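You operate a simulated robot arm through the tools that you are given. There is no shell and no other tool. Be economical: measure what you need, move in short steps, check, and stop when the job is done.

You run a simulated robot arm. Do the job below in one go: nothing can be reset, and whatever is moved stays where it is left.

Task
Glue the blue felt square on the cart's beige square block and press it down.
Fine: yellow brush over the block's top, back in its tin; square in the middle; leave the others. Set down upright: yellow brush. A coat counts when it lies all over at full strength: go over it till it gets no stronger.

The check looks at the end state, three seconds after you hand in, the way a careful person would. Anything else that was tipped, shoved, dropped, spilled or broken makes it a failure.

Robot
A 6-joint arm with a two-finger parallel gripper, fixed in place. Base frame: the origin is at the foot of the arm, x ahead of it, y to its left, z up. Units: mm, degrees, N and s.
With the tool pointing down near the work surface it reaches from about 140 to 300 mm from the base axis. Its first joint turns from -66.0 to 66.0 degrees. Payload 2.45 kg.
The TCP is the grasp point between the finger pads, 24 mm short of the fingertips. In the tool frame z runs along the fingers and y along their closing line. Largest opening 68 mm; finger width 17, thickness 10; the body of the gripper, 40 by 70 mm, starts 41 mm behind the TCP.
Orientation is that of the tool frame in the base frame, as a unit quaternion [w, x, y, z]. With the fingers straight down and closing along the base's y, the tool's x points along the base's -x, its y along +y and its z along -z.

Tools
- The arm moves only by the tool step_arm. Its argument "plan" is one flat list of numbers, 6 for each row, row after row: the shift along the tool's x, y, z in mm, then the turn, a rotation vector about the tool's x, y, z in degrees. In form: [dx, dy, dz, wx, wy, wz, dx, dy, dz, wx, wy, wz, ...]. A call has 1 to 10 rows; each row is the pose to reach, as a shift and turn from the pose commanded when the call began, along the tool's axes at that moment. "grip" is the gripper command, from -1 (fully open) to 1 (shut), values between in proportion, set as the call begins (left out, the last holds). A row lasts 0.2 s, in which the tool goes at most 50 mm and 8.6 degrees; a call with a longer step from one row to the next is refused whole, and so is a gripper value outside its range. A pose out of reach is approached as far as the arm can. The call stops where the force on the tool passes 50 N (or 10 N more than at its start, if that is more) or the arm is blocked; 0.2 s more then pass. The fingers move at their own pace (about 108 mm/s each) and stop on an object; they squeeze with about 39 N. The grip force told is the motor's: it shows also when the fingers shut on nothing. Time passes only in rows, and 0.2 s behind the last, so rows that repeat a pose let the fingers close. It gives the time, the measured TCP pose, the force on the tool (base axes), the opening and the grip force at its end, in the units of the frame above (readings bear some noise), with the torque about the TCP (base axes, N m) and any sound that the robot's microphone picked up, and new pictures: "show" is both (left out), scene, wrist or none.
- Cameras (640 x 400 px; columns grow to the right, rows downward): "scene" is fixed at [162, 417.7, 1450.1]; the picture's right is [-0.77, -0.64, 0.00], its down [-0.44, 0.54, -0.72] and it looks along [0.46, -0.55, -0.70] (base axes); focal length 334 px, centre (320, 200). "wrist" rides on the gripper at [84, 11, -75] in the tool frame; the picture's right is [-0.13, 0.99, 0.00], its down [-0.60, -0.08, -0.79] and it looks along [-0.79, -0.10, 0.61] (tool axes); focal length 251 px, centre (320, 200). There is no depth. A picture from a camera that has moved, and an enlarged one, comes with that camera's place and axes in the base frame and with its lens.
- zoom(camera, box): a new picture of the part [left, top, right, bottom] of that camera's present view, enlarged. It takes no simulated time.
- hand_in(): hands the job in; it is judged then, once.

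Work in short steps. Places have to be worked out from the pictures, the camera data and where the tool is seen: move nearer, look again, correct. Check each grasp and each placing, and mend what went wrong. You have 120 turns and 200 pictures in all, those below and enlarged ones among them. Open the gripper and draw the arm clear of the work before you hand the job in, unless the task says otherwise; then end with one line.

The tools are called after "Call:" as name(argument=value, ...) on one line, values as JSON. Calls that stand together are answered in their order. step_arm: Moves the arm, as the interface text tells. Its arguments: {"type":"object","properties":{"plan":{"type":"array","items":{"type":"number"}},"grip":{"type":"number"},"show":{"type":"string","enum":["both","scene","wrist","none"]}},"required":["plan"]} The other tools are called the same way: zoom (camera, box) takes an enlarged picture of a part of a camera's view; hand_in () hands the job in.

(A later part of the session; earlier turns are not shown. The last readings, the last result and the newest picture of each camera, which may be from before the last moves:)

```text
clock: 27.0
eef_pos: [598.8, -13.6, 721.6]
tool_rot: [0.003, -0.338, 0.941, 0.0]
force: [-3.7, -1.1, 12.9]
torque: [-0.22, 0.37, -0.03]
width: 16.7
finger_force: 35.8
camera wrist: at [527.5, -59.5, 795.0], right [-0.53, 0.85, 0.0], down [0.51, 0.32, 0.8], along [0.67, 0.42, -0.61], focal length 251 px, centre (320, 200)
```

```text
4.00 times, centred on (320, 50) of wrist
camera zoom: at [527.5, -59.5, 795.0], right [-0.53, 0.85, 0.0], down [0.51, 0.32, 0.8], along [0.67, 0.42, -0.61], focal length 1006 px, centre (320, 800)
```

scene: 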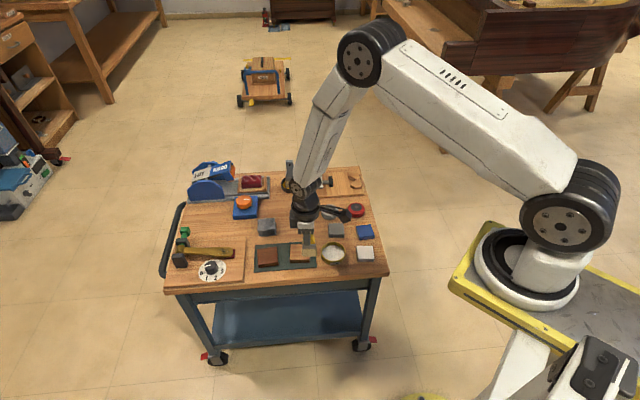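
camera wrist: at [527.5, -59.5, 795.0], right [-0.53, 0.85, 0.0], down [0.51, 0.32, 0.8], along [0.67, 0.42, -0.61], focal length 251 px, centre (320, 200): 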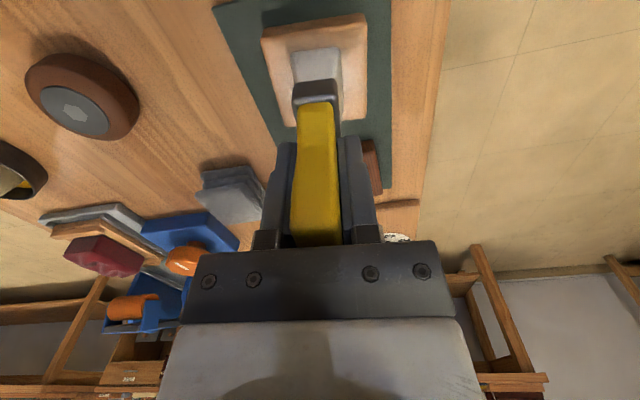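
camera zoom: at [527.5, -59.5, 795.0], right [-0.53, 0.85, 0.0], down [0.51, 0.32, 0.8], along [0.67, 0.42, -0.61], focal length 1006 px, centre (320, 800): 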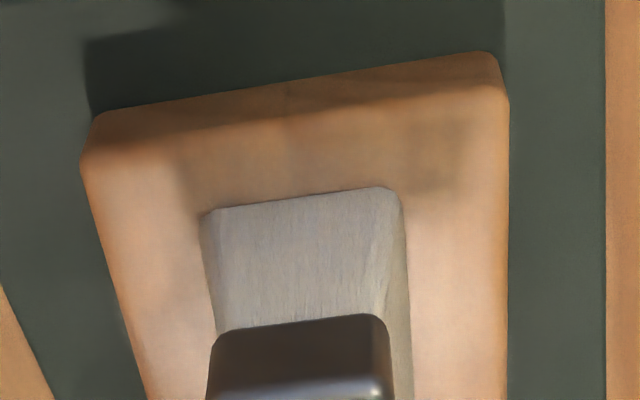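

Contact, 13 N, and the wet brush is depositing. Sweep the middle strip.

Call:
step_arm(plan=[0, -5, 0, 0, 0, 0, 0, -10, 0, 0, 0, 0, 0, -16, 0, 0, 0, 0, 0, -10, 0, 0, 0, 0, 0, -4, 0, 0, 0, 0, 0, 3, 0, 0, 0, 0, 0, 9, 0, 0, 0, 0, 0, 15, 0, 0, 0, 0, 0, 15, 0, 0, 0, 0], show="none")

Call:
zoom(camera="wrist", box=[220, 0, 380, 100])

```text
clock: 29.0
eef_pos: [588.3, -2.7, 721.2]
tool_rot: [0.002, -0.338, 0.941, 0.001]
force: [3.6, -3.7, 11.5]
torque: [-0.35, -0.22, 0.08]
width: 16.7
finger_force: 35.5
```

```text
4.00 times, centred on (300, 50) of wrist
camera zoom: at [518.1, -47.5, 794.9], right [-0.53, 0.85, 0.0], down [0.51, 0.32, 0.8], along [0.67, 0.42, -0.61], focal length 1006 px, centre (400, 800)
```

zoom: 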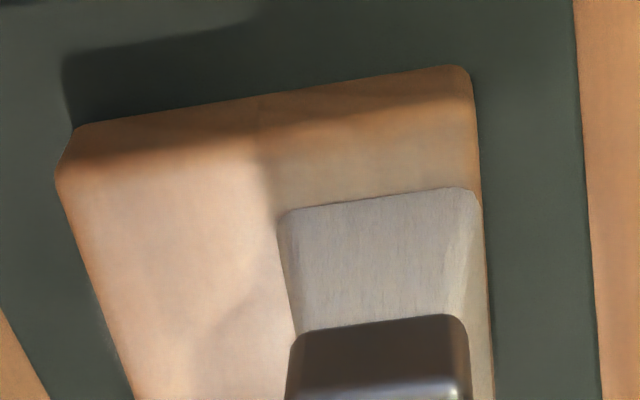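

Pale coat is appearing. Now the near strip (+x) across and the far strip back.

Call:
step_arm(plan=[5, 2, 0, 0, 0, 0, 11, 2, 0, 0, 0, 0, 11, -5, 0, 0, 0, 0, 11, -11, 0, 0, 0, 0, 11, -17, 0, 0, 0, 0, 11, -24, 0, 0, 0, 0, 11, -31, 0, 0, 0, 0, 11, -31, 0, 0, 0, 0], show="none")

Call:
zoom(camera="wrist", box=[240, 0, 400, 100])

Call:
step_arm(plan=[-6, 0, 0, 0, 0, 0, -12, 0, 0, 0, 0, 0, -17, 0, 0, 0, 0, 0, -22, 0, 0, 0, 0, 0, -22, 6, 0, 0, 0, 0, -22, 12, 0, 0, 0, 0, -22, 18, 0, 0, 0, 0, -22, 25, 0, 0, 0, 0, -22, 32, 0, 0, 0, 0, -22, 32, 0, 0, 0, 0], show="none")

Call:
zoom(camera="wrist", box=[220, 0, 380, 100])

```text
clock: 30.8
eef_pos: [598.9, -32.1, 720.8]
tool_rot: [0.0, -0.338, 0.941, 0.001]
force: [-0.3, 0.0, 0.4]
torque: [0.0, 0.04, -0.06]
width: 16.6
finger_force: 35.6
```

```text
4.00 times, centred on (320, 50) of wrist
camera zoom: at [527.2, -78.6, 795.2], right [-0.53, 0.85, 0.0], down [0.52, 0.32, 0.79], along [0.67, 0.42, -0.61], focal length 1006 px, centre (320, 800)
```

zoom: 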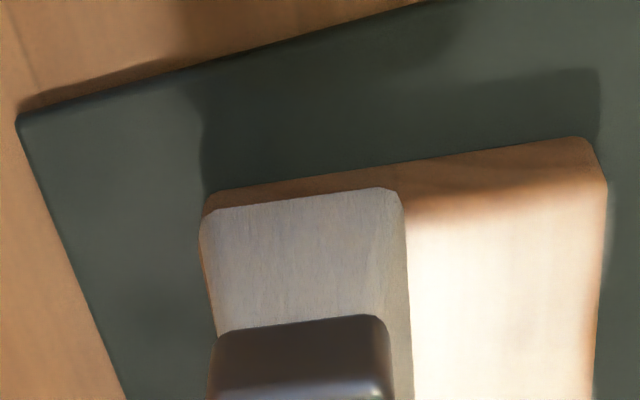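

```text
clock: 33.0
eef_pos: [597.0, 7.9, 720.8]
tool_rot: [0.003, -0.338, 0.941, 0.0]
force: [4.9, -4.1, 20.3]
torque: [-0.48, -0.1, 0.1]
width: 16.7
finger_force: 35.3
```

```text
4.00 times, centred on (300, 50) of wrist
camera zoom: at [526.0, -38.4, 794.6], right [-0.53, 0.85, 0.0], down [0.51, 0.32, 0.8], along [0.68, 0.42, -0.6], focal length 1006 px, centre (400, 800)
```

zoom: 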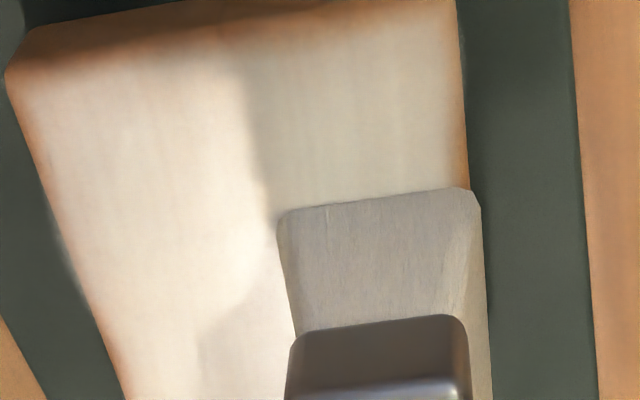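

Good coat with fading near the edges. Second round: along the right edge, near edge, left edge and far edge, overhanging a bit more.

Call:
step_arm(plan=[-3, 2, 0.3, 0, 0, 0, 3, 2, 0.3, 0, 0, 0, 9, 2, 0.3, 0, 0, 0, 15, 2, 0.3, 0, 0, 0, 21, 2, 0.3, 0, 0, 0, 25, 2, 0.3, 0, 0, 0, 25, -5, 0.3, 0, 0, 0, 25, -11, 0.3, 0, 0, 0, 25, -17, 0.3, 0, 0, 0, 25, -17, 0.3, 0, 0, 0], show="none")

Call:
step_arm(plan=[0, -6, 0.4, 0, 0, 0, 0, -12, 0.8, 0, 0, 0, 0, -19, 0.8, 0, 0, 0, -6, -19, 0.8, 0, 0, 0, -12, -19, 0.8, 0, 0, 0, -18, -19, 0.8, 0, 0, 0, -24, -19, 0.8, 0, 0, 0, -28, -19, 0.8, 0, 0, 0, -28, -13, 0.8, 0, 0, 0, -28, -7, 0.8, 0, 0, 0], show="none")

Call:
step_arm(plan=[0, 6, -0.4, 0, 0, 0, 0, 12, -0.8, 0, 0, 0, 0, 18, -0.8, 0, 0, 0, 0, 25, -0.8, 0, 0, 0, 0, 25, -0.8, 0, 0, 0, 0, 25, -20, 0, 0, 0, 0, 25, -50, 0, 0, 0, 40, 0, -60, 0, 0, 0, 80, -20, -60, 0, 0, 0, 80, -20, -60, 0, 0, 0], show="wrist")

Call:
zoom(camera="scene", box=[276, 232, 324, 262])

```text
clock: 35.2
eef_pos: [586.6, -23.2, 719.8]
tool_rot: [0.001, -0.338, 0.941, 0.001]
force: [-9.7, 7.2, 33.3]
torque: [0.41, 0.68, 0.0]
width: 16.6
finger_force: 35.5
```

```text
clock: 37.4
eef_pos: [613.8, -8.4, 720.9]
tool_rot: [0.0, -0.338, 0.941, 0.0]
force: [0.0, 1.4, -0.4]
torque: [0.0, -0.02, -0.01]
width: 16.8
finger_force: 35.3
```

```text
clock: 39.6
eef_pos: [561.7, -76.8, 777.0]
tool_rot: [0.001, -0.338, 0.941, 0.001]
force: [-0.5, 0.4, -1.1]
torque: [0.03, -0.03, -0.02]
width: 16.7
finger_force: 35.0
camera wrist: at [491.5, -123.3, 852.9], right [-0.53, 0.85, 0.0], down [0.51, 0.32, 0.79], along [0.67, 0.42, -0.61], focal length 251 px, centre (320, 200)
```

wrist: 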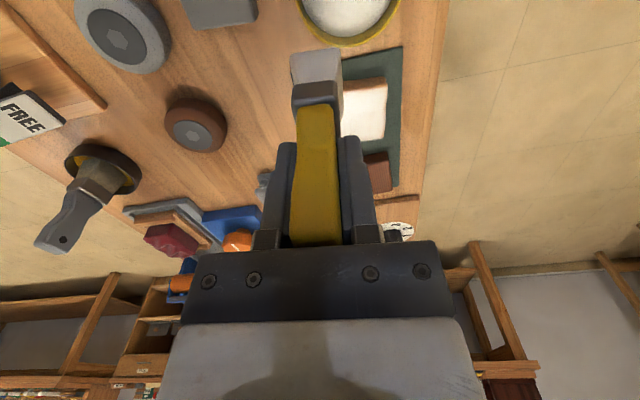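

```text
13.33 times, centred on (300, 247) of scene
camera zoom: at [162.1, 417.7, 1450.1], right [-0.77, -0.63, 0.0], down [-0.44, 0.54, -0.72], along [0.46, -0.55, -0.7], focal length 4455 px, centre (587, -427)
```

zoom: 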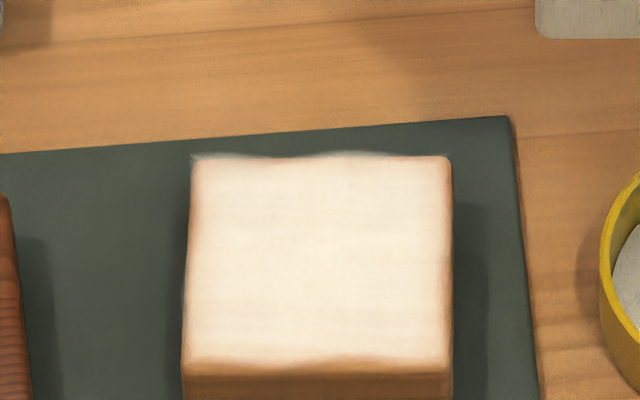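

Coat is strong; only the scene-bottom (+y) and right (+x) rims are thinner. I go over those two edges once more, block unmoved.

Call:
step_arm(plan=[-25, 10, 0, 0, 0, 0, -49, 10, 20, 0, 0, 0, -49, 10, 48, 0, 0, 0, -49, 10, 57, 0, 0, 0, -49, 10, 58.9, 0, 0, 0, -49, 17, 58.9, 0, 0, 0, -49, 24, 58.9, 0, 0, 0, -49, 31, 58.9, 0, 0, 0, -49, 38, 58.9, 0, 0, 0, -49, 45, 58.9, 0, 0, 0], show="none")

Call:
step_arm(plan=[0, 4, 0, 0, 0, 0, -7, 4, 0, 0, 0, 0, -14, 4, 0, 0, 0, 0, -21, 4, 0, 0, 0, 0, -28, 4, 0, 0, 0, 0, -31, 4, 0, 0, 0, 0, -24, 4, 0, 0, 0, 0, -17, 4, 0, 0, 0, 0, -10, 4, 0, 0, 0, 0, 0, 4, 0, 0, 0, 0], show="none")

Call:
step_arm(plan=[0, -7, 0, 0, 0, 0, 0, -14, 0, 0, 0, 0, 0, -21, 0, 0, 0, 0, 0, -28, 0, 0, 0, 0, 0, -35, 0, 0, 0, 0, -8, -35, 0, 0, 0, 0, -15, -35, 0, 0, 0, 0, -15, -35, -30, 0, 0, 0, 20, -40, -60, 0, 0, 0, 49, -45, -60, 0, 0, 0], show="none")

Call:
zoom(camera="scene", box=[276, 232, 324, 262])

```text
clock: 41.8
eef_pos: [574.1, -8.8, 719.3]
tool_rot: [0.001, -0.338, 0.941, 0.0]
force: [0.4, -0.2, -0.3]
torque: [0.0, 0.02, 0.01]
width: 16.6
finger_force: 35.3
```

```text
clock: 44.0
eef_pos: [568.6, -7.3, 721.0]
tool_rot: [0.0, -0.338, 0.941, 0.001]
force: [0.3, 0.2, -0.1]
torque: [0.01, 0.01, 0.02]
width: 16.4
finger_force: 35.3
```

```text
clock: 46.2
eef_pos: [560.3, -74.0, 778.7]
tool_rot: [0.002, -0.338, 0.941, 0.0]
force: [-0.3, 0.1, -0.6]
torque: [0.0, 0.04, -0.05]
width: 16.7
finger_force: 35.3
```

```text
13.33 times, centred on (300, 247) of scene
camera zoom: at [162.0, 417.7, 1450.1], right [-0.77, -0.64, 0.0], down [-0.44, 0.54, -0.72], along [0.46, -0.55, -0.7], focal length 4455 px, centre (587, -427)
```

zoom: 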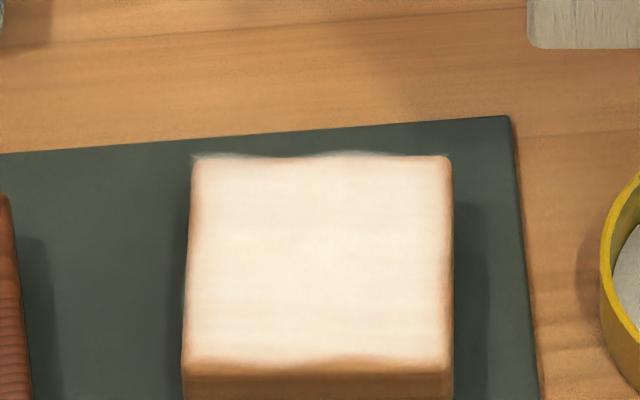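

No contact in that pass (forces ~0): the brush has slid slightly up in the grip. I re-dip, then go at the block lower.

Call:
step_arm(plan=[17, 11, 0, 0, 0, 0, 34, 22, 0, 0, 0, 0, 34, 22, 0, 0, 0, 0, 34, 22, 30, 0, 0, 0, 34, 22, 55, 0, 0, 0, 34, 22, 70, 0, 0, 0, 34, 22, 74, 0, 0, 0, 34, 22, 75.2, 0, 0, 0, 34, 22, 75.2, 0, 0, 0], show="none")

Call:
zoom(camera="wrist", box=[240, 0, 400, 100])

```text
clock: 48.2
eef_pos: [521.1, -76.0, 702.5]
tool_rot: [0.001, -0.338, 0.941, 0.001]
force: [0.4, -0.2, -1.2]
torque: [-0.04, -0.01, -0.01]
width: 16.7
finger_force: 35.8
```

```text
4.00 times, centred on (320, 50) of wrist
camera zoom: at [450.3, -122.5, 778.3], right [-0.53, 0.85, 0.0], down [0.51, 0.32, 0.79], along [0.67, 0.42, -0.61], focal length 1006 px, centre (320, 800)
```

zoom: 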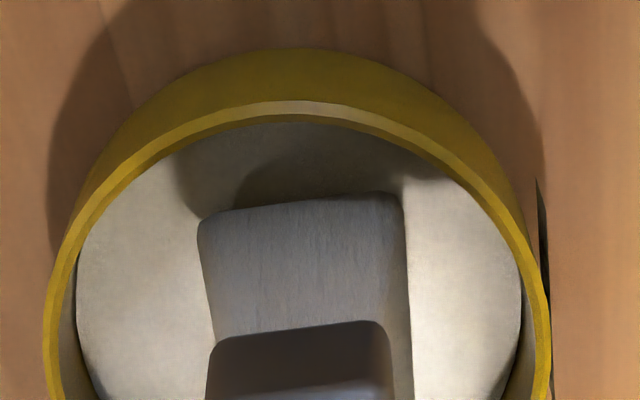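

Call:
step_arm(plan=[0, 0, 0.7, 0, 0, 0, 0, 0, 1.4, 0, 0, 0, 0, 0, 1.4, 0, 0, 0], show="none")

```text
clock: 49.0
eef_pos: [519.3, -77.6, 703.0]
tool_rot: [0.001, -0.338, 0.941, 0.001]
force: [-0.2, -0.1, -1.0]
torque: [-0.02, 0.0, 0.03]
width: 16.6
finger_force: 34.6
```

Call:
step_arm(plan=[0, 0, 0.8, 0, 0, 0, 0, 0, 1.4, 0, 0, 0, 0, 0, 1.4, 0, 0, 0], show="none")

```text
clock: 49.8
eef_pos: [521.6, -78.3, 703.8]
tool_rot: [0.002, -0.338, 0.941, 0.001]
force: [-8.2, 8.8, 34.1]
torque: [0.58, 0.36, 0.03]
width: 16.7
finger_force: 35.1
```

Loaded and contact offset re-measured (~1.7 mm lower). Back to the block, starting near the +x,+y corner.

Call:
step_arm(plan=[0, 0, -30, 0, 0, 0, 0, 0, -62, 0, 0, 0, -35, 5, -66, 0, 0, 0, -65, 10, -66, 0, 0, 0, -85, 10, -66, 0, 0, 0, -85, 10, -40, 0, 0, 0, -85, 10, -22, 0, 0, 0, -85, 10, -18, 0, 0, 0, -85, 10, -16.5, 0, 0, 0, -85, 10, -16.5, 0, 0, 0], show="none")

```text
clock: 52.0
eef_pos: [580.5, -17.0, 719.1]
tool_rot: [0.001, -0.339, 0.941, 0.0]
force: [-6.9, -7.7, 24.4]
torque: [-0.54, 0.49, -0.01]
width: 16.8
finger_force: 35.8
```

Contact 24 N; ease 0.6 mm and sweep +y edge and +x edge.

Call:
step_arm(plan=[2, 6, -0.6, 0, 0, 0, 2, 13, -0.6, 0, 0, 0, -5, 13, -0.6, 0, 0, 0, -12, 13, -0.6, 0, 0, 0, -19, 13, -0.6, 0, 0, 0, -26, 13, -0.6, 0, 0, 0, -30, 13, -0.6, 0, 0, 0, -24, 13, -0.6, 0, 0, 0, -16, 13, -0.6, 0, 0, 0, -8, 13, -0.6, 0, 0, 0], show="none")

Call:
step_arm(plan=[6, 0, 0, 0, 0, 0, 10, 0, 0, 0, 0, 0, 10, -7, 0, 0, 0, 0, 10, -14, 0, 0, 0, 0, 10, -21, 0, 0, 0, 0, 10, -28, 0, 0, 0, 0, 10, -35, 0, 0, 0, 0, 10, -40, 0, 0, 0, 0, 10, -34, 0, 0, 0, 0, 10, -26, 0, 0, 0, 0], show="none")

Call:
step_arm(plan=[0, 6, 0, 0, 0, 0, 0, 12, 0, 0, 0, 0, 0, 18, 0, 0, 0, 0, 0, 24, 0, 0, 0, 0, 0, 24, -25, 0, 0, 0, 20, 0, -55, 0, 0, 0, 49, -20, -60, 0, 0, 0, 49, -20, -60, 0, 0, 0], show="none")

Call:
zoom(camera="scene", box=[276, 232, 324, 262])

```text
clock: 54.2
eef_pos: [578.9, -2.0, 719.1]
tool_rot: [0.001, -0.338, 0.941, 0.0]
force: [0.0, 0.4, -1.0]
torque: [0.02, -0.01, 0.02]
width: 16.4
finger_force: 35.5
```

```text
clock: 56.4
eef_pos: [586.3, -25.7, 717.9]
tool_rot: [0.0, -0.338, 0.941, 0.001]
force: [-0.2, -1.0, 0.8]
torque: [-0.04, -0.01, 0.0]
width: 16.6
finger_force: 35.7
```

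```text
clock: 58.2
eef_pos: [561.1, -73.2, 783.4]
tool_rot: [0.0, -0.338, 0.941, 0.0]
force: [0.2, 0.5, -1.4]
torque: [0.03, -0.01, 0.0]
width: 16.4
finger_force: 35.4
```

```text
13.33 times, centred on (300, 247) of scene
camera zoom: at [162.1, 417.7, 1450.1], right [-0.77, -0.63, 0.0], down [-0.44, 0.54, -0.72], along [0.46, -0.55, -0.7], focal length 4455 px, centre (587, -427)
```

zoom: 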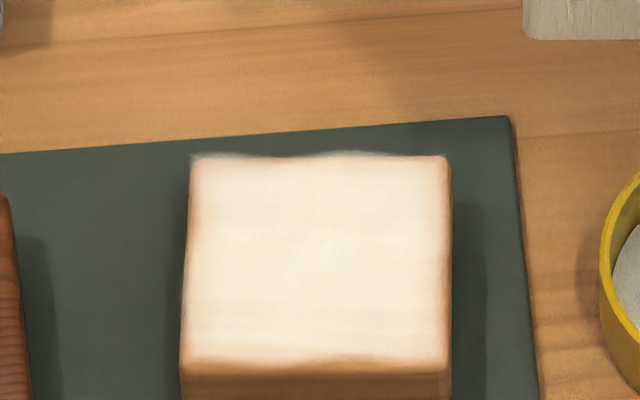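

Nearly the same; I move aside for a wrist view of the coated top at closer range.

Call:
step_arm(plan=[0, 40, 0, 0, 0, 0, 0, 80, 0, 0, 0, 0, 0, 80, 0, 0, 0, 0], show="wrist")

Call:
zoom(camera="wrist", box=[180, 50, 308, 130])

```text
clock: 59.0
eef_pos: [509.3, -12.0, 779.9]
tool_rot: [0.002, -0.338, 0.941, 0.001]
force: [0.9, -0.5, -0.3]
torque: [0.02, 0.01, 0.0]
width: 16.6
finger_force: 35.8
camera wrist: at [438.7, -57.5, 853.9], right [-0.53, 0.85, 0.0], down [0.51, 0.32, 0.79], along [0.67, 0.42, -0.61], focal length 251 px, centre (320, 200)
```

wrist: 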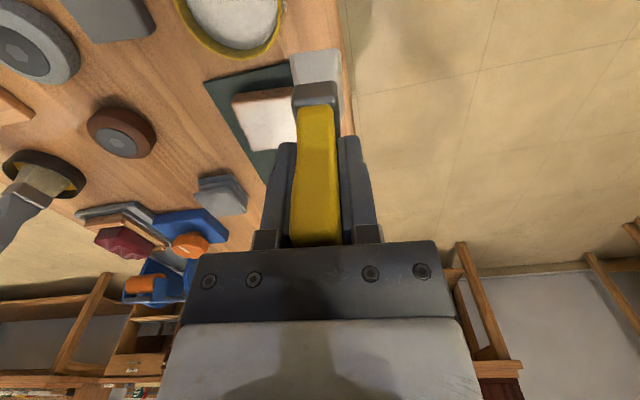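

```text
5.00 times, centred on (244, 90) of wrist
camera zoom: at [438.7, -57.5, 853.9], right [-0.53, 0.85, 0.0], down [0.51, 0.32, 0.79], along [0.67, 0.42, -0.61], focal length 1257 px, centre (700, 750)
```

zoom: 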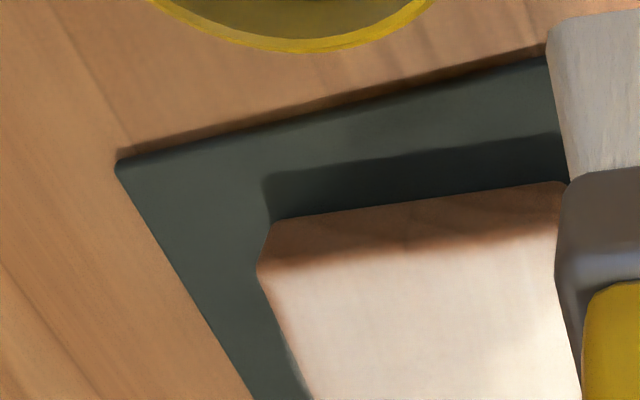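

The coat reaches the near and left rims. I do one more firm pass on the +y edge and the whole, checking contact force.

Call:
step_arm(plan=[-35, -18, 0, 0, 0, 0, -66, -38, 0, 0, 0, 0, -66, -38, 30, 0, 0, 0, -66, -38, 50, 0, 0, 0, -66, -38, 58, 0, 0, 0, -66, -38, 60.4, 0, 0, 0, -66, -38, 60.4, 0, 0, 0], show="none")

```text
clock: 60.6
eef_pos: [585.5, 0.6, 718.8]
tool_rot: [0.001, -0.338, 0.941, 0.001]
force: [0.1, -0.1, -0.8]
torque: [0.04, -0.01, 0.0]
width: 16.7
finger_force: 35.7
```

Call:
step_arm(plan=[0, 0, 0.7, 0, 0, 0, 0, 0, 1.2, 0, 0, 0, 0, 0, 1.2, 0, 0, 0], show="none")

Call:
zoom(camera="wrist", box=[240, 0, 400, 100])

```text
clock: 61.4
eef_pos: [585.0, 1.0, 719.3]
tool_rot: [0.001, -0.338, 0.941, 0.0]
force: [-0.8, -0.2, -0.6]
torque: [0.0, 0.0, 0.03]
width: 16.4
finger_force: 35.4
```

```text
4.00 times, centred on (320, 50) of wrist
camera zoom: at [515.2, -44.4, 793.2], right [-0.53, 0.85, 0.0], down [0.51, 0.32, 0.79], along [0.67, 0.42, -0.61], focal length 1006 px, centre (320, 800)
```

zoom: 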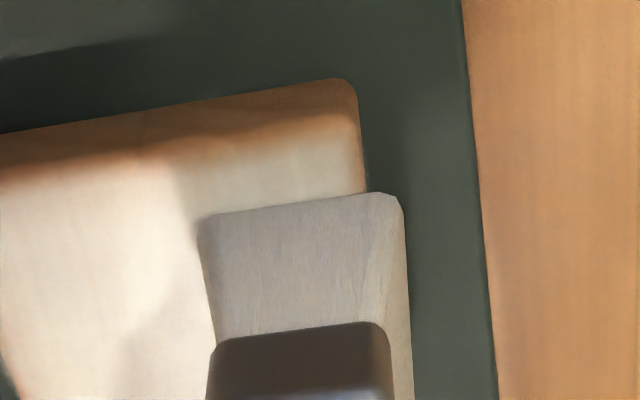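

Call:
step_arm(plan=[0, 0, 0.7, 0, 0, 0, 0, 0, 1.2, 0, 0, 0, 0, 0, 1.2, 0, 0, 0], show="none")

```text
clock: 62.2
eef_pos: [586.6, 0.3, 718.8]
tool_rot: [0.001, -0.339, 0.941, 0.001]
force: [-8.2, 7.8, 33.0]
torque: [0.44, 0.6, -0.04]
width: 16.7
finger_force: 35.6
```

Contact. Sweep along this edge and to the near corner with slightly reduced depth.

Call:
step_arm(plan=[5, 0, -0.2, 0, 0, 0, 10, 0, -0.2, 0, 0, 0, 15, 1, -0.2, 0, 0, 0, 18, 3, -0.2, 0, 0, 0, 18, 3, -0.2, 0, 0, 0], show="none")

Call:
zoom(camera="wrist", box=[240, 0, 400, 100])

```text
clock: 63.4
eef_pos: [573.8, -8.0, 718.0]
tool_rot: [0.005, -0.338, 0.941, -0.001]
force: [10.2, 2.4, 24.8]
torque: [0.07, -0.69, 0.02]
width: 16.3
finger_force: 35.8
```

```text
4.00 times, centred on (320, 50) of wrist
camera zoom: at [502.9, -54.2, 792.1], right [-0.53, 0.85, 0.0], down [0.51, 0.32, 0.8], along [0.68, 0.42, -0.6], focal length 1006 px, centre (320, 800)
```

zoom: 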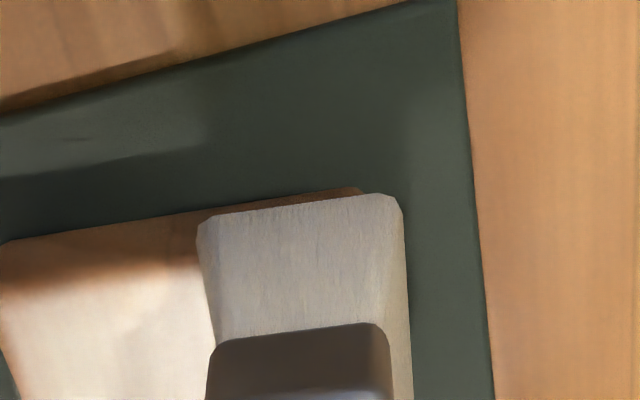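

Good contact over the corner. Sweep along the near edge to −y and back, then the +y edge to the far end.

Call:
step_arm(plan=[0, -7, 0, 0, 0, 0, 0, -14, 0, 0, 0, 0, 0, -21, 0, 0, 0, 0, 0, -28, 0, 0, 0, 0, 0, -37, 0, 0, 0, 0, 0, -28, 0, 0, 0, 0, 0, -20, 0, 0, 0, 0, 0, -12, 0, 0, 0, 0, 0, -4, 0, 0, 0, 0, 0, 0, 0, 0, 0, 0], show="none")

Call:
step_arm(plan=[-7, 0, 0, 0, 0, 0, -14, 0, 0, 0, 0, 0, -21, 0, 0, 0, 0, 0, -28, 0, 0, 0, 0, 0, -34, 0, 0, 0, 0, 0, -34, -7, 0, 0, 0, 0, -34, -14, 0, 0, 0, 0, -34, -21, 0, 0, 0, 0, -34, -28, 0, 0, 0, 0, -34, -35, 0, 0, 0, 0], show="none")

Call:
step_arm(plan=[7, 0, 0, 0, 0, 0, 14, 0, 0, 0, 0, 0, 18, 7, 0, 0, 0, 0, 18, 14, 0, 0, 0, 0, 18, 21, 0, 0, 0, 0, 18, 28, 0, 0, 0, 0, 18, 34, 0, 0, 0, 0, 18, 34, -25, 0, 0, 0, 45, 20, -55, 0, 0, 0, 80, -5, -60, 0, 0, 0], show="none")

Call:
zoom(camera="scene", box=[276, 232, 324, 262])

```text
clock: 64.0
eef_pos: [577.7, -16.5, 718.5]
tool_rot: [-0.001, -0.338, 0.941, 0.002]
force: [-3.6, 1.0, 11.2]
torque: [0.03, 0.09, 0.01]
width: 16.8
finger_force: 35.6
stopped in row 2: the force on the tool passed its limit at 52 N (the readings are from after the stop); the commanded pose is now the measured one
```

```text
clock: 66.2
eef_pos: [625.1, -21.7, 718.2]
tool_rot: [-0.002, -0.338, 0.941, 0.002]
force: [-3.3, 5.4, 13.1]
torque: [0.44, 0.08, 0.08]
width: 16.7
finger_force: 35.4
```

```text
clock: 68.4
eef_pos: [562.9, -76.3, 778.1]
tool_rot: [-0.001, -0.339, 0.941, 0.002]
force: [-0.7, -0.9, -0.6]
torque: [0.03, -0.05, 0.0]
width: 16.7
finger_force: 35.3
```

```text
13.33 times, centred on (300, 247) of scene
camera zoom: at [162.0, 417.7, 1450.1], right [-0.77, -0.64, 0.0], down [-0.44, 0.54, -0.72], along [0.46, -0.55, -0.7], focal length 4455 px, centre (587, -427)
```

zoom: 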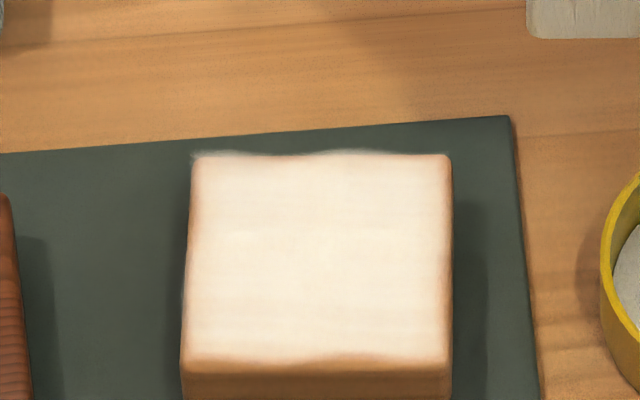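

Centre is saturated; the +y and +x rims remain slightly thin within ~1.5 mm. One more pass with greater overhang on those two edges.

Call:
step_arm(plan=[-25, 20, 0, 0, 0, 0, -50, 49, 0, 0, 0, 0, -66, 49, 20, 0, 0, 0, -66, 49, 45, 0, 0, 0, -66, 49, 56, 0, 0, 0, -66, 49, 59, 0, 0, 0, -66, 49, 59.8, 0, 0, 0, -66, 49, 59.8, 0, 0, 0], show="none")

Call:
zoom(camera="wrist", box=[240, 0, 400, 100])

```text
clock: 70.2
eef_pos: [587.8, 5.4, 718.0]
tool_rot: [-0.001, -0.338, 0.941, 0.002]
force: [-3.7, 0.8, 11.1]
torque: [0.13, 0.1, 0.02]
width: 16.6
finger_force: 36.0
```

```text
4.00 times, centred on (320, 50) of wrist
camera zoom: at [516.2, -40.0, 792.7], right [-0.53, 0.85, 0.0], down [0.52, 0.32, 0.79], along [0.67, 0.42, -0.61], focal length 1006 px, centre (320, 800)
```

zoom: 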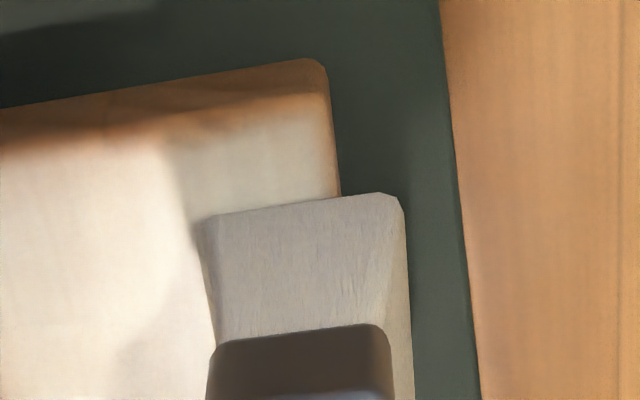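

Call:
step_arm(plan=[5, 0, 0, 0, 0, 0, 10, 0, 0, 0, 0, 0, 15, 0, 0, 0, 0, 0, 19, 0, 0, 0, 0, 0, 13, 0, 0, 0, 0, 0, 6, 0, 0, 0, 0, 0, -1, 0, 0, 0, 0, 0, -8, 0, 0, 0, 0, 0, -14, 0, 0, 0, 0, 0, -17, 0, 0, 0, 0, 0], show="none")

Call:
step_arm(plan=[8, 0, 0, 0, 0, 0, 16, 0, 0, 0, 0, 0, 24, 0, 0, 0, 0, 0, 31, -2, 0, 0, 0, 0, 36, -4, 0, 0, 0, 0, 36, -4, 0, 0, 0, 0], show="none")

Call:
zoom(camera="wrist", box=[240, 0, 400, 100])

```text
clock: 72.4
eef_pos: [599.1, 13.5, 717.3]
tool_rot: [-0.002, -0.338, 0.941, 0.002]
force: [-4.4, -3.3, 13.1]
torque: [-0.29, 0.23, -0.07]
width: 16.5
finger_force: 35.3
```

```text
clock: 73.8
eef_pos: [575.4, -11.2, 717.8]
tool_rot: [-0.002, -0.338, 0.941, 0.002]
force: [1.9, 2.2, 6.5]
torque: [0.21, -0.23, 0.04]
width: 16.7
finger_force: 35.2
```

```text
4.00 times, centred on (320, 50) of wrist
camera zoom: at [505.6, -57.7, 792.8], right [-0.53, 0.85, 0.0], down [0.52, 0.32, 0.79], along [0.67, 0.42, -0.61], focal length 1006 px, centre (320, 800)
```

zoom: 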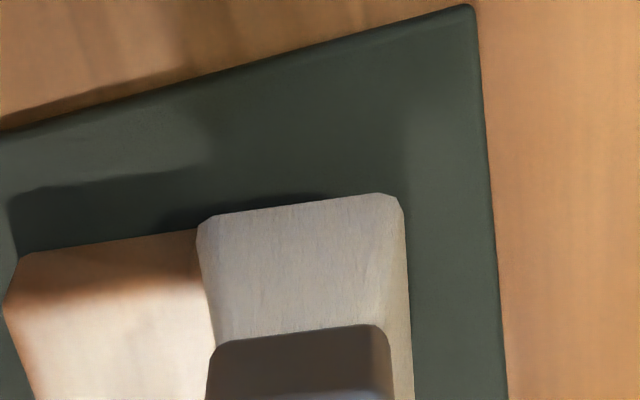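

Call:
step_arm(plan=[0, -7, 0, 0, 0, 0, 0, -14, 0, 0, 0, 0, 0, -21, 0, 0, 0, 0, 0, -28, 0, 0, 0, 0, 0, -36, 0, 0, 0, 0, 0, -28, 0, 0, 0, 0, 0, -20, 0, 0, 0, 0, 0, -12, 0, 0, 0, 0, 0, -4, 0, 0, 0, 0], show="none")

Call:
step_arm(plan=[0, 0, -25, 0, 0, 0, 30, 0, -60, 0, 0, 0, 60, -20, -60, 0, 0, 0, 60, -40, -60, 0, 0, 0], show="none")

Call:
zoom(camera="scene", box=[276, 232, 324, 262])

```text
clock: 75.8
eef_pos: [580.0, -16.8, 717.5]
tool_rot: [0.001, -0.338, 0.941, 0.001]
force: [3.9, -5.8, 15.7]
torque: [-0.36, -0.44, -0.08]
width: 16.9
finger_force: 35.6
```

```text
clock: 76.8
eef_pos: [554.8, -84.5, 777.6]
tool_rot: [-0.001, -0.34, 0.941, 0.002]
force: [0.0, 0.7, -1.5]
torque: [-0.02, 0.01, 0.02]
width: 16.9
finger_force: 35.4
```

```text
13.33 times, centred on (300, 247) of scene
camera zoom: at [162.0, 417.7, 1450.1], right [-0.77, -0.64, 0.0], down [-0.44, 0.54, -0.72], along [0.46, -0.55, -0.7], focal length 4455 px, centre (587, -427)
```

zoom: 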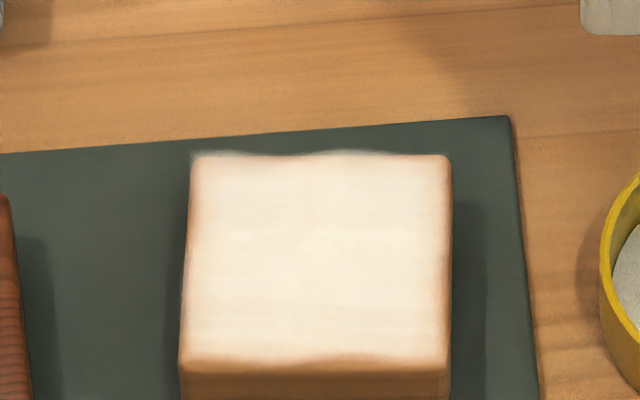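

No further change: the coat is saturated. Now the brush goes back over its tin.

Call:
step_arm(plan=[11, 13, 0, 0, 0, 0, 22, 26, 0, 0, 0, 0, 22, 26, 0, 0, 0, 0, 22, 26, 25, 0, 0, 0, 22, 26, 50, 0, 0, 0, 22, 26, 62, 0, 0, 0, 22, 26, 62, 0, 0, 0], show="wrist")

Call:
zoom(camera="wrist", box=[240, 0, 400, 100])

Call:
zoom(camera="scene", box=[292, 212, 372, 262])

```text
clock: 78.4
eef_pos: [523.3, -77.0, 714.1]
tool_rot: [-0.002, -0.339, 0.941, 0.001]
force: [-0.2, -0.8, -0.4]
torque: [0.02, 0.02, 0.01]
width: 16.6
finger_force: 36.0
camera wrist: at [452.7, -123.1, 789.8], right [-0.53, 0.85, 0.0], down [0.52, 0.32, 0.79], along [0.67, 0.42, -0.61], focal length 251 px, centre (320, 200)
```

wrist: 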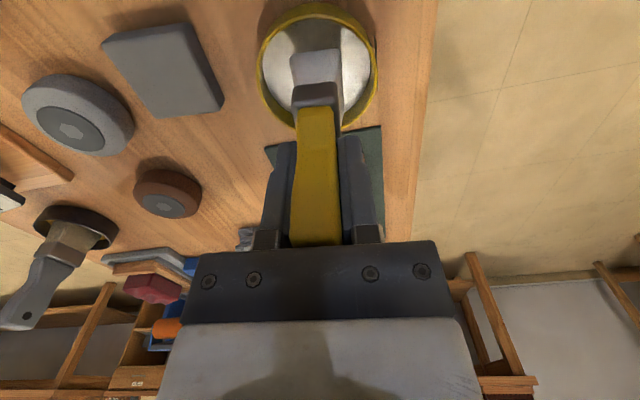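

```text
4.00 times, centred on (320, 50) of wrist
camera zoom: at [452.7, -123.1, 789.8], right [-0.53, 0.85, 0.0], down [0.52, 0.32, 0.79], along [0.67, 0.42, -0.61], focal length 1006 px, centre (320, 800)
```

zoom: 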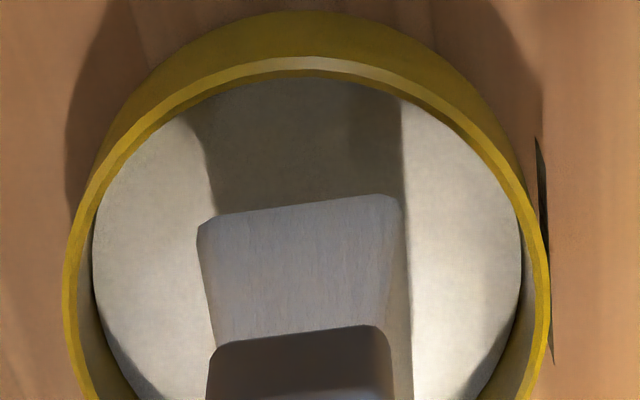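

```text
8.00 times, centred on (332, 237) of scene
camera zoom: at [162.0, 417.7, 1450.1], right [-0.77, -0.64, 0.0], down [-0.44, 0.54, -0.72], along [0.46, -0.55, -0.7], focal length 2673 px, centre (224, -96)
```

zoom: 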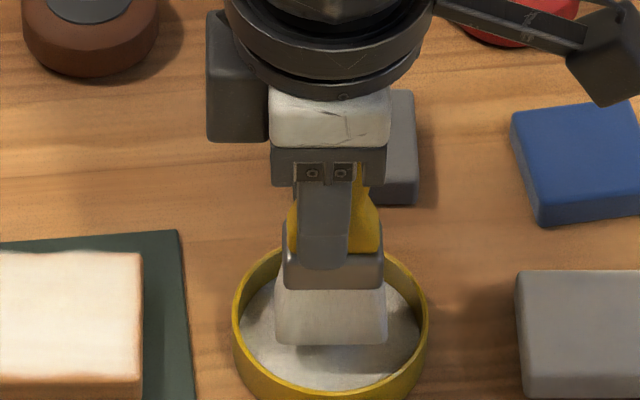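

Well inside the tin. Lowering to gentle contact.

Call:
step_arm(plan=[0, 0, 5, 0, 0, 0, 0, 0, 9, 0, 0, 0, 0, 0, 11, 0, 0, 0, 0, 0, 11, 0, 0, 0], show="none")

Call:
step_arm(plan=[0, 0, 0.6, 0, 0, 0, 0, 0, 1.2, 0, 0, 0, 0, 0, 1.2, 0, 0, 0], show="none")

```text
clock: 79.4
eef_pos: [523.8, -77.9, 704.8]
tool_rot: [-0.002, -0.339, 0.941, 0.001]
force: [-0.2, 0.2, -1.7]
torque: [0.0, 0.04, -0.04]
width: 16.7
finger_force: 35.5
```

```text
clock: 80.2
eef_pos: [523.2, -78.8, 703.8]
tool_rot: [-0.001, -0.338, 0.941, 0.002]
force: [0.5, 0.7, -0.1]
torque: [-0.01, -0.02, 0.02]
width: 16.8
finger_force: 35.4
```

Call:
step_arm(plan=[0, 0, 0.6, 0, 0, 0, 0, 0, 1.2, 0, 0, 0, 0, 0, 1.2, 0, 0, 0], show="none")

```text
clock: 81.0
eef_pos: [523.3, -77.0, 702.8]
tool_rot: [-0.001, -0.339, 0.941, 0.002]
force: [-0.6, 0.0, -0.8]
torque: [0.0, -0.01, -0.01]
width: 16.4
finger_force: 35.3
```

Call:
step_arm(plan=[0, 0, 0.6, 0, 0, 0, 0, 0, 1, 0, 0, 0, 0, 0, 1, 0, 0, 0], show="none")

```text
clock: 81.8
eef_pos: [522.3, -76.7, 702.0]
tool_rot: [-0.002, -0.339, 0.941, 0.002]
force: [0.2, -0.9, -0.3]
torque: [0.03, 0.01, -0.04]
width: 16.6
finger_force: 35.3
```

Call:
step_arm(plan=[0, 0, 0.6, 0, 0, 0, 0, 0, 1, 0, 0, 0, 0, 0, 1, 0, 0, 0], show="none")

Call:
zoom(camera="wrist", box=[240, 0, 400, 100])

```text
clock: 82.6
eef_pos: [523.2, -76.8, 701.8]
tool_rot: [0.0, -0.339, 0.941, 0.001]
force: [-9.1, -3.9, 32.0]
torque: [-0.08, 0.22, 0.01]
width: 17.1
finger_force: 35.4
```

```text
4.00 times, centred on (320, 50) of wrist
camera zoom: at [452.9, -123.3, 776.4], right [-0.53, 0.85, 0.0], down [0.52, 0.32, 0.79], along [0.67, 0.42, -0.61], focal length 1006 px, centre (320, 800)
```

zoom: 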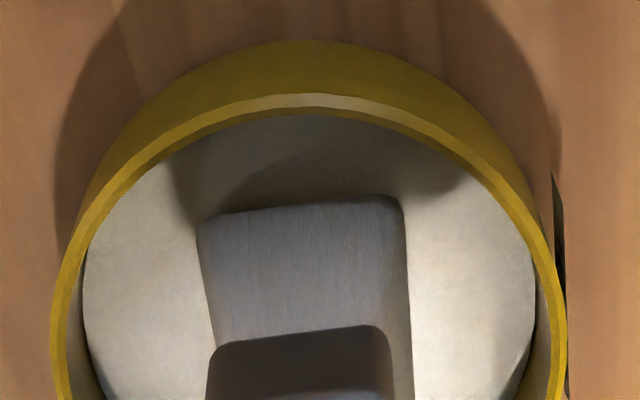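

Seated in the tin. Relax 0.8 mm and open.

Call:
step_arm(plan=[0, 0, -0.8, 0, 0, 0, 0, 0, -0.8, 0, 0, 0], show="none")

Call:
step_arm(plan=[0, 0, 0, 0, 0, 0, 0, 0, 0, 0, 0, 0, 0, 0, 0, 0, 0, 0], grip=-0.2, show="wrist")

```text
clock: 83.2
eef_pos: [523.1, -77.1, 700.7]
tool_rot: [0.0, -0.339, 0.941, 0.002]
force: [-5.4, -4.7, 21.8]
torque: [-0.22, 0.07, -0.01]
width: 16.5
finger_force: 35.7
```

```text
clock: 84.0
eef_pos: [523.5, -78.0, 700.9]
tool_rot: [-0.002, -0.339, 0.941, 0.002]
force: [0.5, 0.3, 0.0]
torque: [0.0, 0.0, -0.04]
width: 40.9
finger_force: 0.0
camera wrist: at [453.3, -123.0, 776.3], right [-0.53, 0.85, 0.0], down [0.52, 0.32, 0.79], along [0.67, 0.42, -0.61], focal length 251 px, centre (320, 200)
```

wrist: 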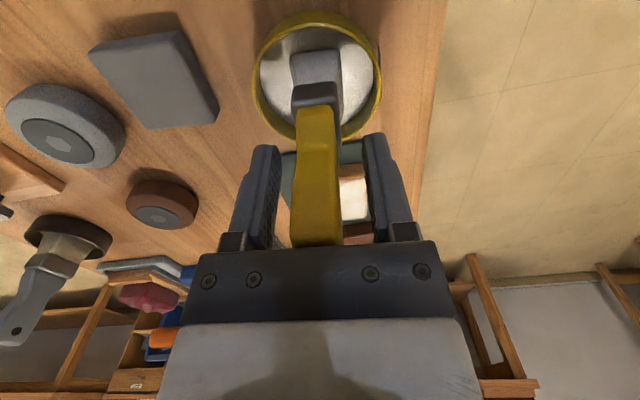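

The brush stands by itself, upright in the glue. Lift straight out.

Call:
step_arm(plan=[0, 0, -20, 0, 0, 0, 0, 0, -50, 0, 0, 0, 0, 0, -85, 0, 0, 0, 0, 0, -115, 0, 0, 0, 0, 0, -115, 0, 0, 0], grip=0, show="none")

Call:
step_arm(plan=[14, -6, 0, 0, 0, 8.2, 28, -12, 0, 0, 0, 16.4, 42, -18, 0, 0, 0, 24.6, 56, -24, 0, 0, 0, 32.8, 70, -30, 0, 0, 0, 41, 84, -36, 5, 0, 0, 49.2, 98, -42, 10, 0, 0, 57.4, 110, -48, 20, 0, 0, 65.6, 120.5, -53, 26, 0, 0, 73.4, 120.5, -53, 26, 0, 0, 73.4], grip=-1)

Call:
zoom(camera="wrist", box=[220, 20, 420, 145])

Call:
zoom(camera="scene", box=[276, 200, 404, 280])

```text
clock: 85.2
eef_pos: [524.2, -79.1, 816.3]
tool_rot: [-0.001, -0.339, 0.941, 0.002]
force: [-0.4, -0.2, -0.7]
torque: [0.0, 0.02, 0.04]
width: 34.0
finger_force: 0.1
```

```text
clock: 87.4
eef_pos: [464.3, -195.5, 790.2]
tool_rot: [-0.002, 0.292, 0.957, 0.001]
force: [-0.1, 0.2, 0.8]
torque: [-0.03, -0.03, -0.03]
width: 68.0
finger_force: 0.1
camera wrist: at [401.4, -139.9, 864.8], right [0.66, 0.75, 0.0], down [0.46, -0.4, 0.79], along [0.59, -0.52, -0.61], focal length 251 px, centre (320, 200)
```

scene: 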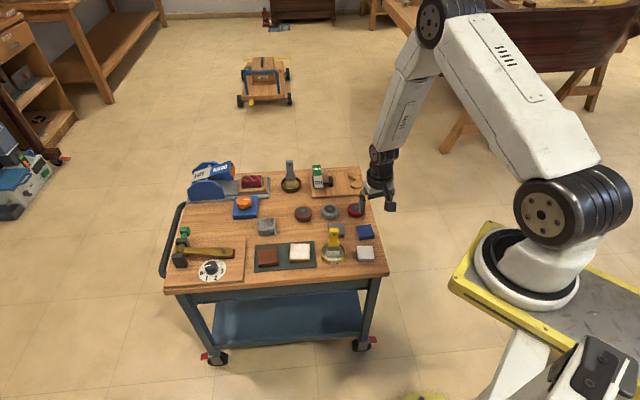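
wrist: 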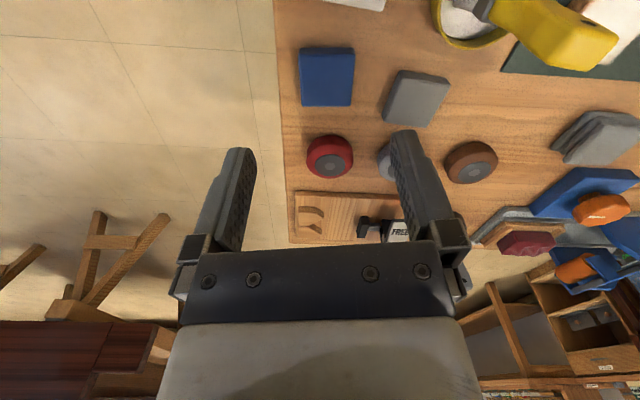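

```text
3.20 times, centred on (320, 82) of wrist
camera zoom: at [401.4, -139.9, 864.8], right [0.66, 0.75, 0.0], down [0.46, -0.4, 0.79], along [0.59, -0.52, -0.61], focal length 805 px, centre (320, 576)
```

zoom: 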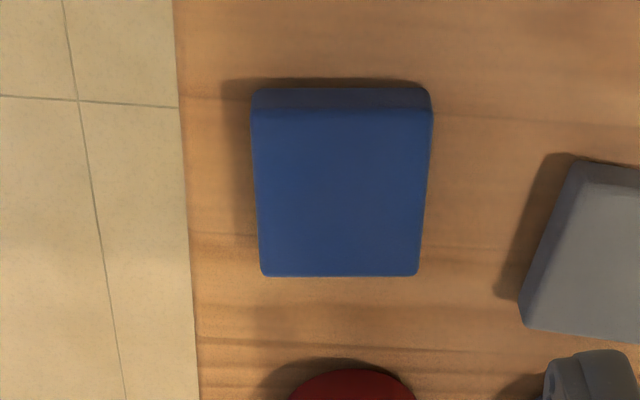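

```text
5.00 times, centred on (340, 240) of scene
camera zoom: at [162.0, 417.7, 1450.1], right [-0.77, -0.63, 0.0], down [-0.44, 0.54, -0.72], along [0.46, -0.55, -0.7], focal length 1671 px, centre (220, 0)
```

zoom: 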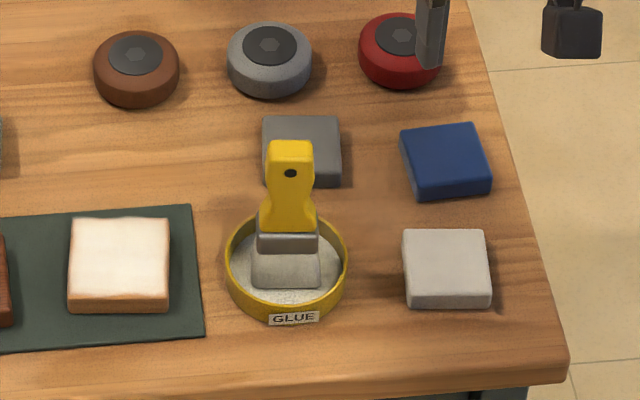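

Felt: 50 mm square, centre ≈(496.7,-215.7), top z≈630, turned −41.3°. I move over it, turn 7.3° more, and descend to z≈690 to check.

Call:
step_arm(plan=[-19, 0.7, 10, 0, 0, 3.7, -38.2, 1.4, 30, 0, 0, 7.3, -38.2, 1.4, 60, 0, 0, 7.3, -38.2, 1.4, 90, 0, 0, 7.3, -38.2, 1.4, 105, 0, 0, 7.3, -38.2, 1.4, 105, 0, 0, 7.3], show="wrist")

Call:
zoom(camera="wrist", box=[220, 20, 420, 145])

```text
clock: 88.8
eef_pos: [495.4, -214.5, 685.6]
tool_rot: [-0.003, 0.351, 0.936, 0.001]
force: [-0.4, -0.3, -0.7]
torque: [-0.01, 0.01, -0.02]
width: 68.2
finger_force: 0.0
camera wrist: at [440.6, -151.9, 760.0], right [0.75, 0.66, 0.0], down [0.41, -0.46, 0.79], along [0.52, -0.59, -0.61], focal length 251 px, centre (320, 200)
```

wrist: 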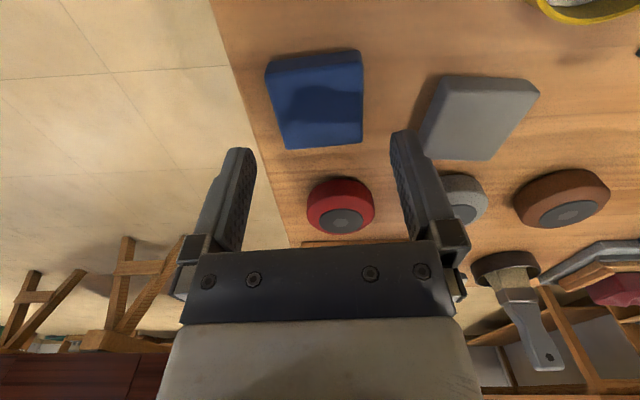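

```text
3.20 times, centred on (320, 82) of wrist
camera zoom: at [440.6, -151.9, 760.0], right [0.75, 0.66, 0.0], down [0.41, -0.46, 0.79], along [0.52, -0.59, -0.61], focal length 805 px, centre (320, 576)
```

zoom: 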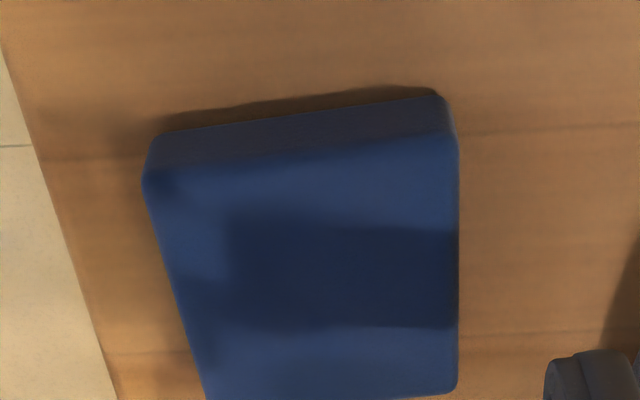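

Aligned within ~1 mm and ~2°. Correct and descend to z≈647.

Call:
step_arm(plan=[0, -1, 12, 0, 0, 2, 0, -1, 25, 0, 0, 2, 0, -1, 34, 0, 0, 2, 0, -1, 38.5, 0, 0, 2, 0, -1, 38.5, 0, 0, 2], show="wrist")

Call:
zoom(camera="wrist", box=[200, 60, 440, 210])

Call:
zoom(camera="scene", box=[324, 200, 404, 250])

```text
clock: 90.0
eef_pos: [494.2, -214.7, 646.0]
tool_rot: [-0.002, 0.368, 0.93, 0.001]
force: [-0.1, -1.1, 0.5]
torque: [0.0, -0.04, -0.02]
width: 67.9
finger_force: 0.1
camera wrist: at [441.7, -150.9, 721.4], right [0.77, 0.64, 0.0], down [0.39, -0.47, 0.79], along [0.5, -0.61, -0.61], focal length 251 px, centre (320, 200)
```

wrist: 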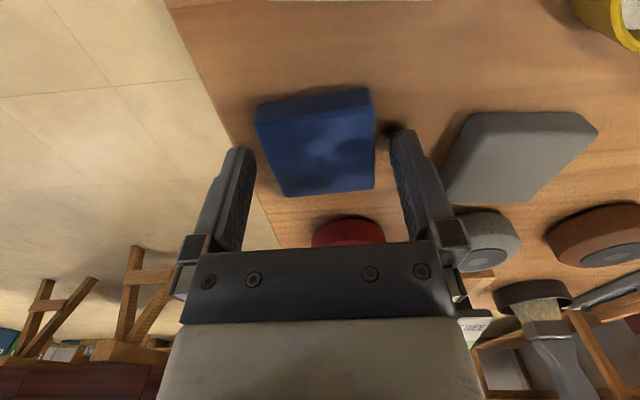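

```text
2.67 times, centred on (320, 135) of wrist
camera zoom: at [441.7, -150.9, 721.4], right [0.77, 0.64, 0.0], down [0.39, -0.47, 0.79], along [0.5, -0.61, -0.61], focal length 670 px, centre (320, 373)
```

zoom: 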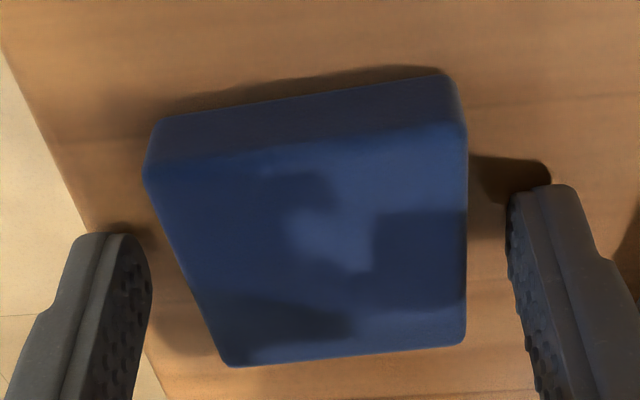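

```text
8.00 times, centred on (364, 225) of scene
camera zoom: at [162.0, 417.7, 1450.1], right [-0.77, -0.64, 0.0], down [-0.44, 0.54, -0.72], along [0.46, -0.55, -0.7], focal length 2673 px, centre (-32, 0)
```

zoom: 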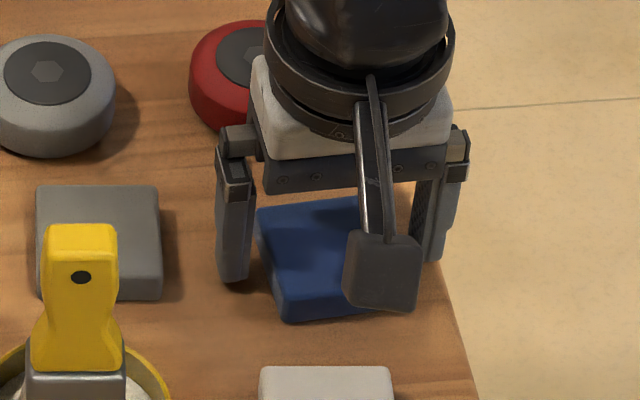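

Fingers straddle the felt with tips a few mm above the table. Close on it (shifting 2 mm along −x).

Call:
step_arm(plan=[-2, 0, 0.5, 0, 0, 0, -2, 0, 0.5, 0, 0, 0], show="none")

Call:
step_arm(plan=[0, 0, 0, 0, 0, 0, 0, 0, 0, 0, 0, 0, 0, 0, 0, 0, 0, 0], grip=1, show="none")

Call:
zoom(camera="wrist", box=[200, 60, 440, 210])

```text
clock: 90.6
eef_pos: [495.9, -216.5, 645.1]
tool_rot: [-0.003, 0.369, 0.93, 0.001]
force: [0.0, -0.4, 0.1]
torque: [0.01, 0.0, -0.02]
width: 67.9
finger_force: 0.0
```

```text
clock: 91.4
eef_pos: [497.2, -217.7, 646.0]
tool_rot: [-0.003, 0.367, 0.93, 0.001]
force: [-0.3, 0.4, 0.1]
torque: [0.0, -0.03, 0.01]
width: 48.1
finger_force: 39.2
```

```text
2.67 times, centred on (320, 135) of wrist
camera zoom: at [444.6, -152.6, 720.4], right [0.77, 0.64, 0.0], down [0.39, -0.47, 0.79], along [0.5, -0.61, -0.61], focal length 670 px, centre (320, 373)
```

zoom: 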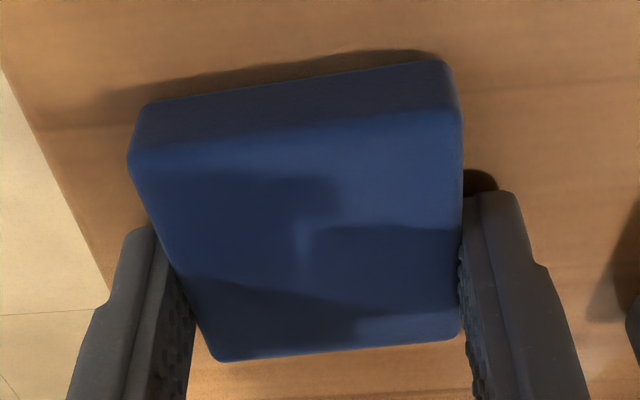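

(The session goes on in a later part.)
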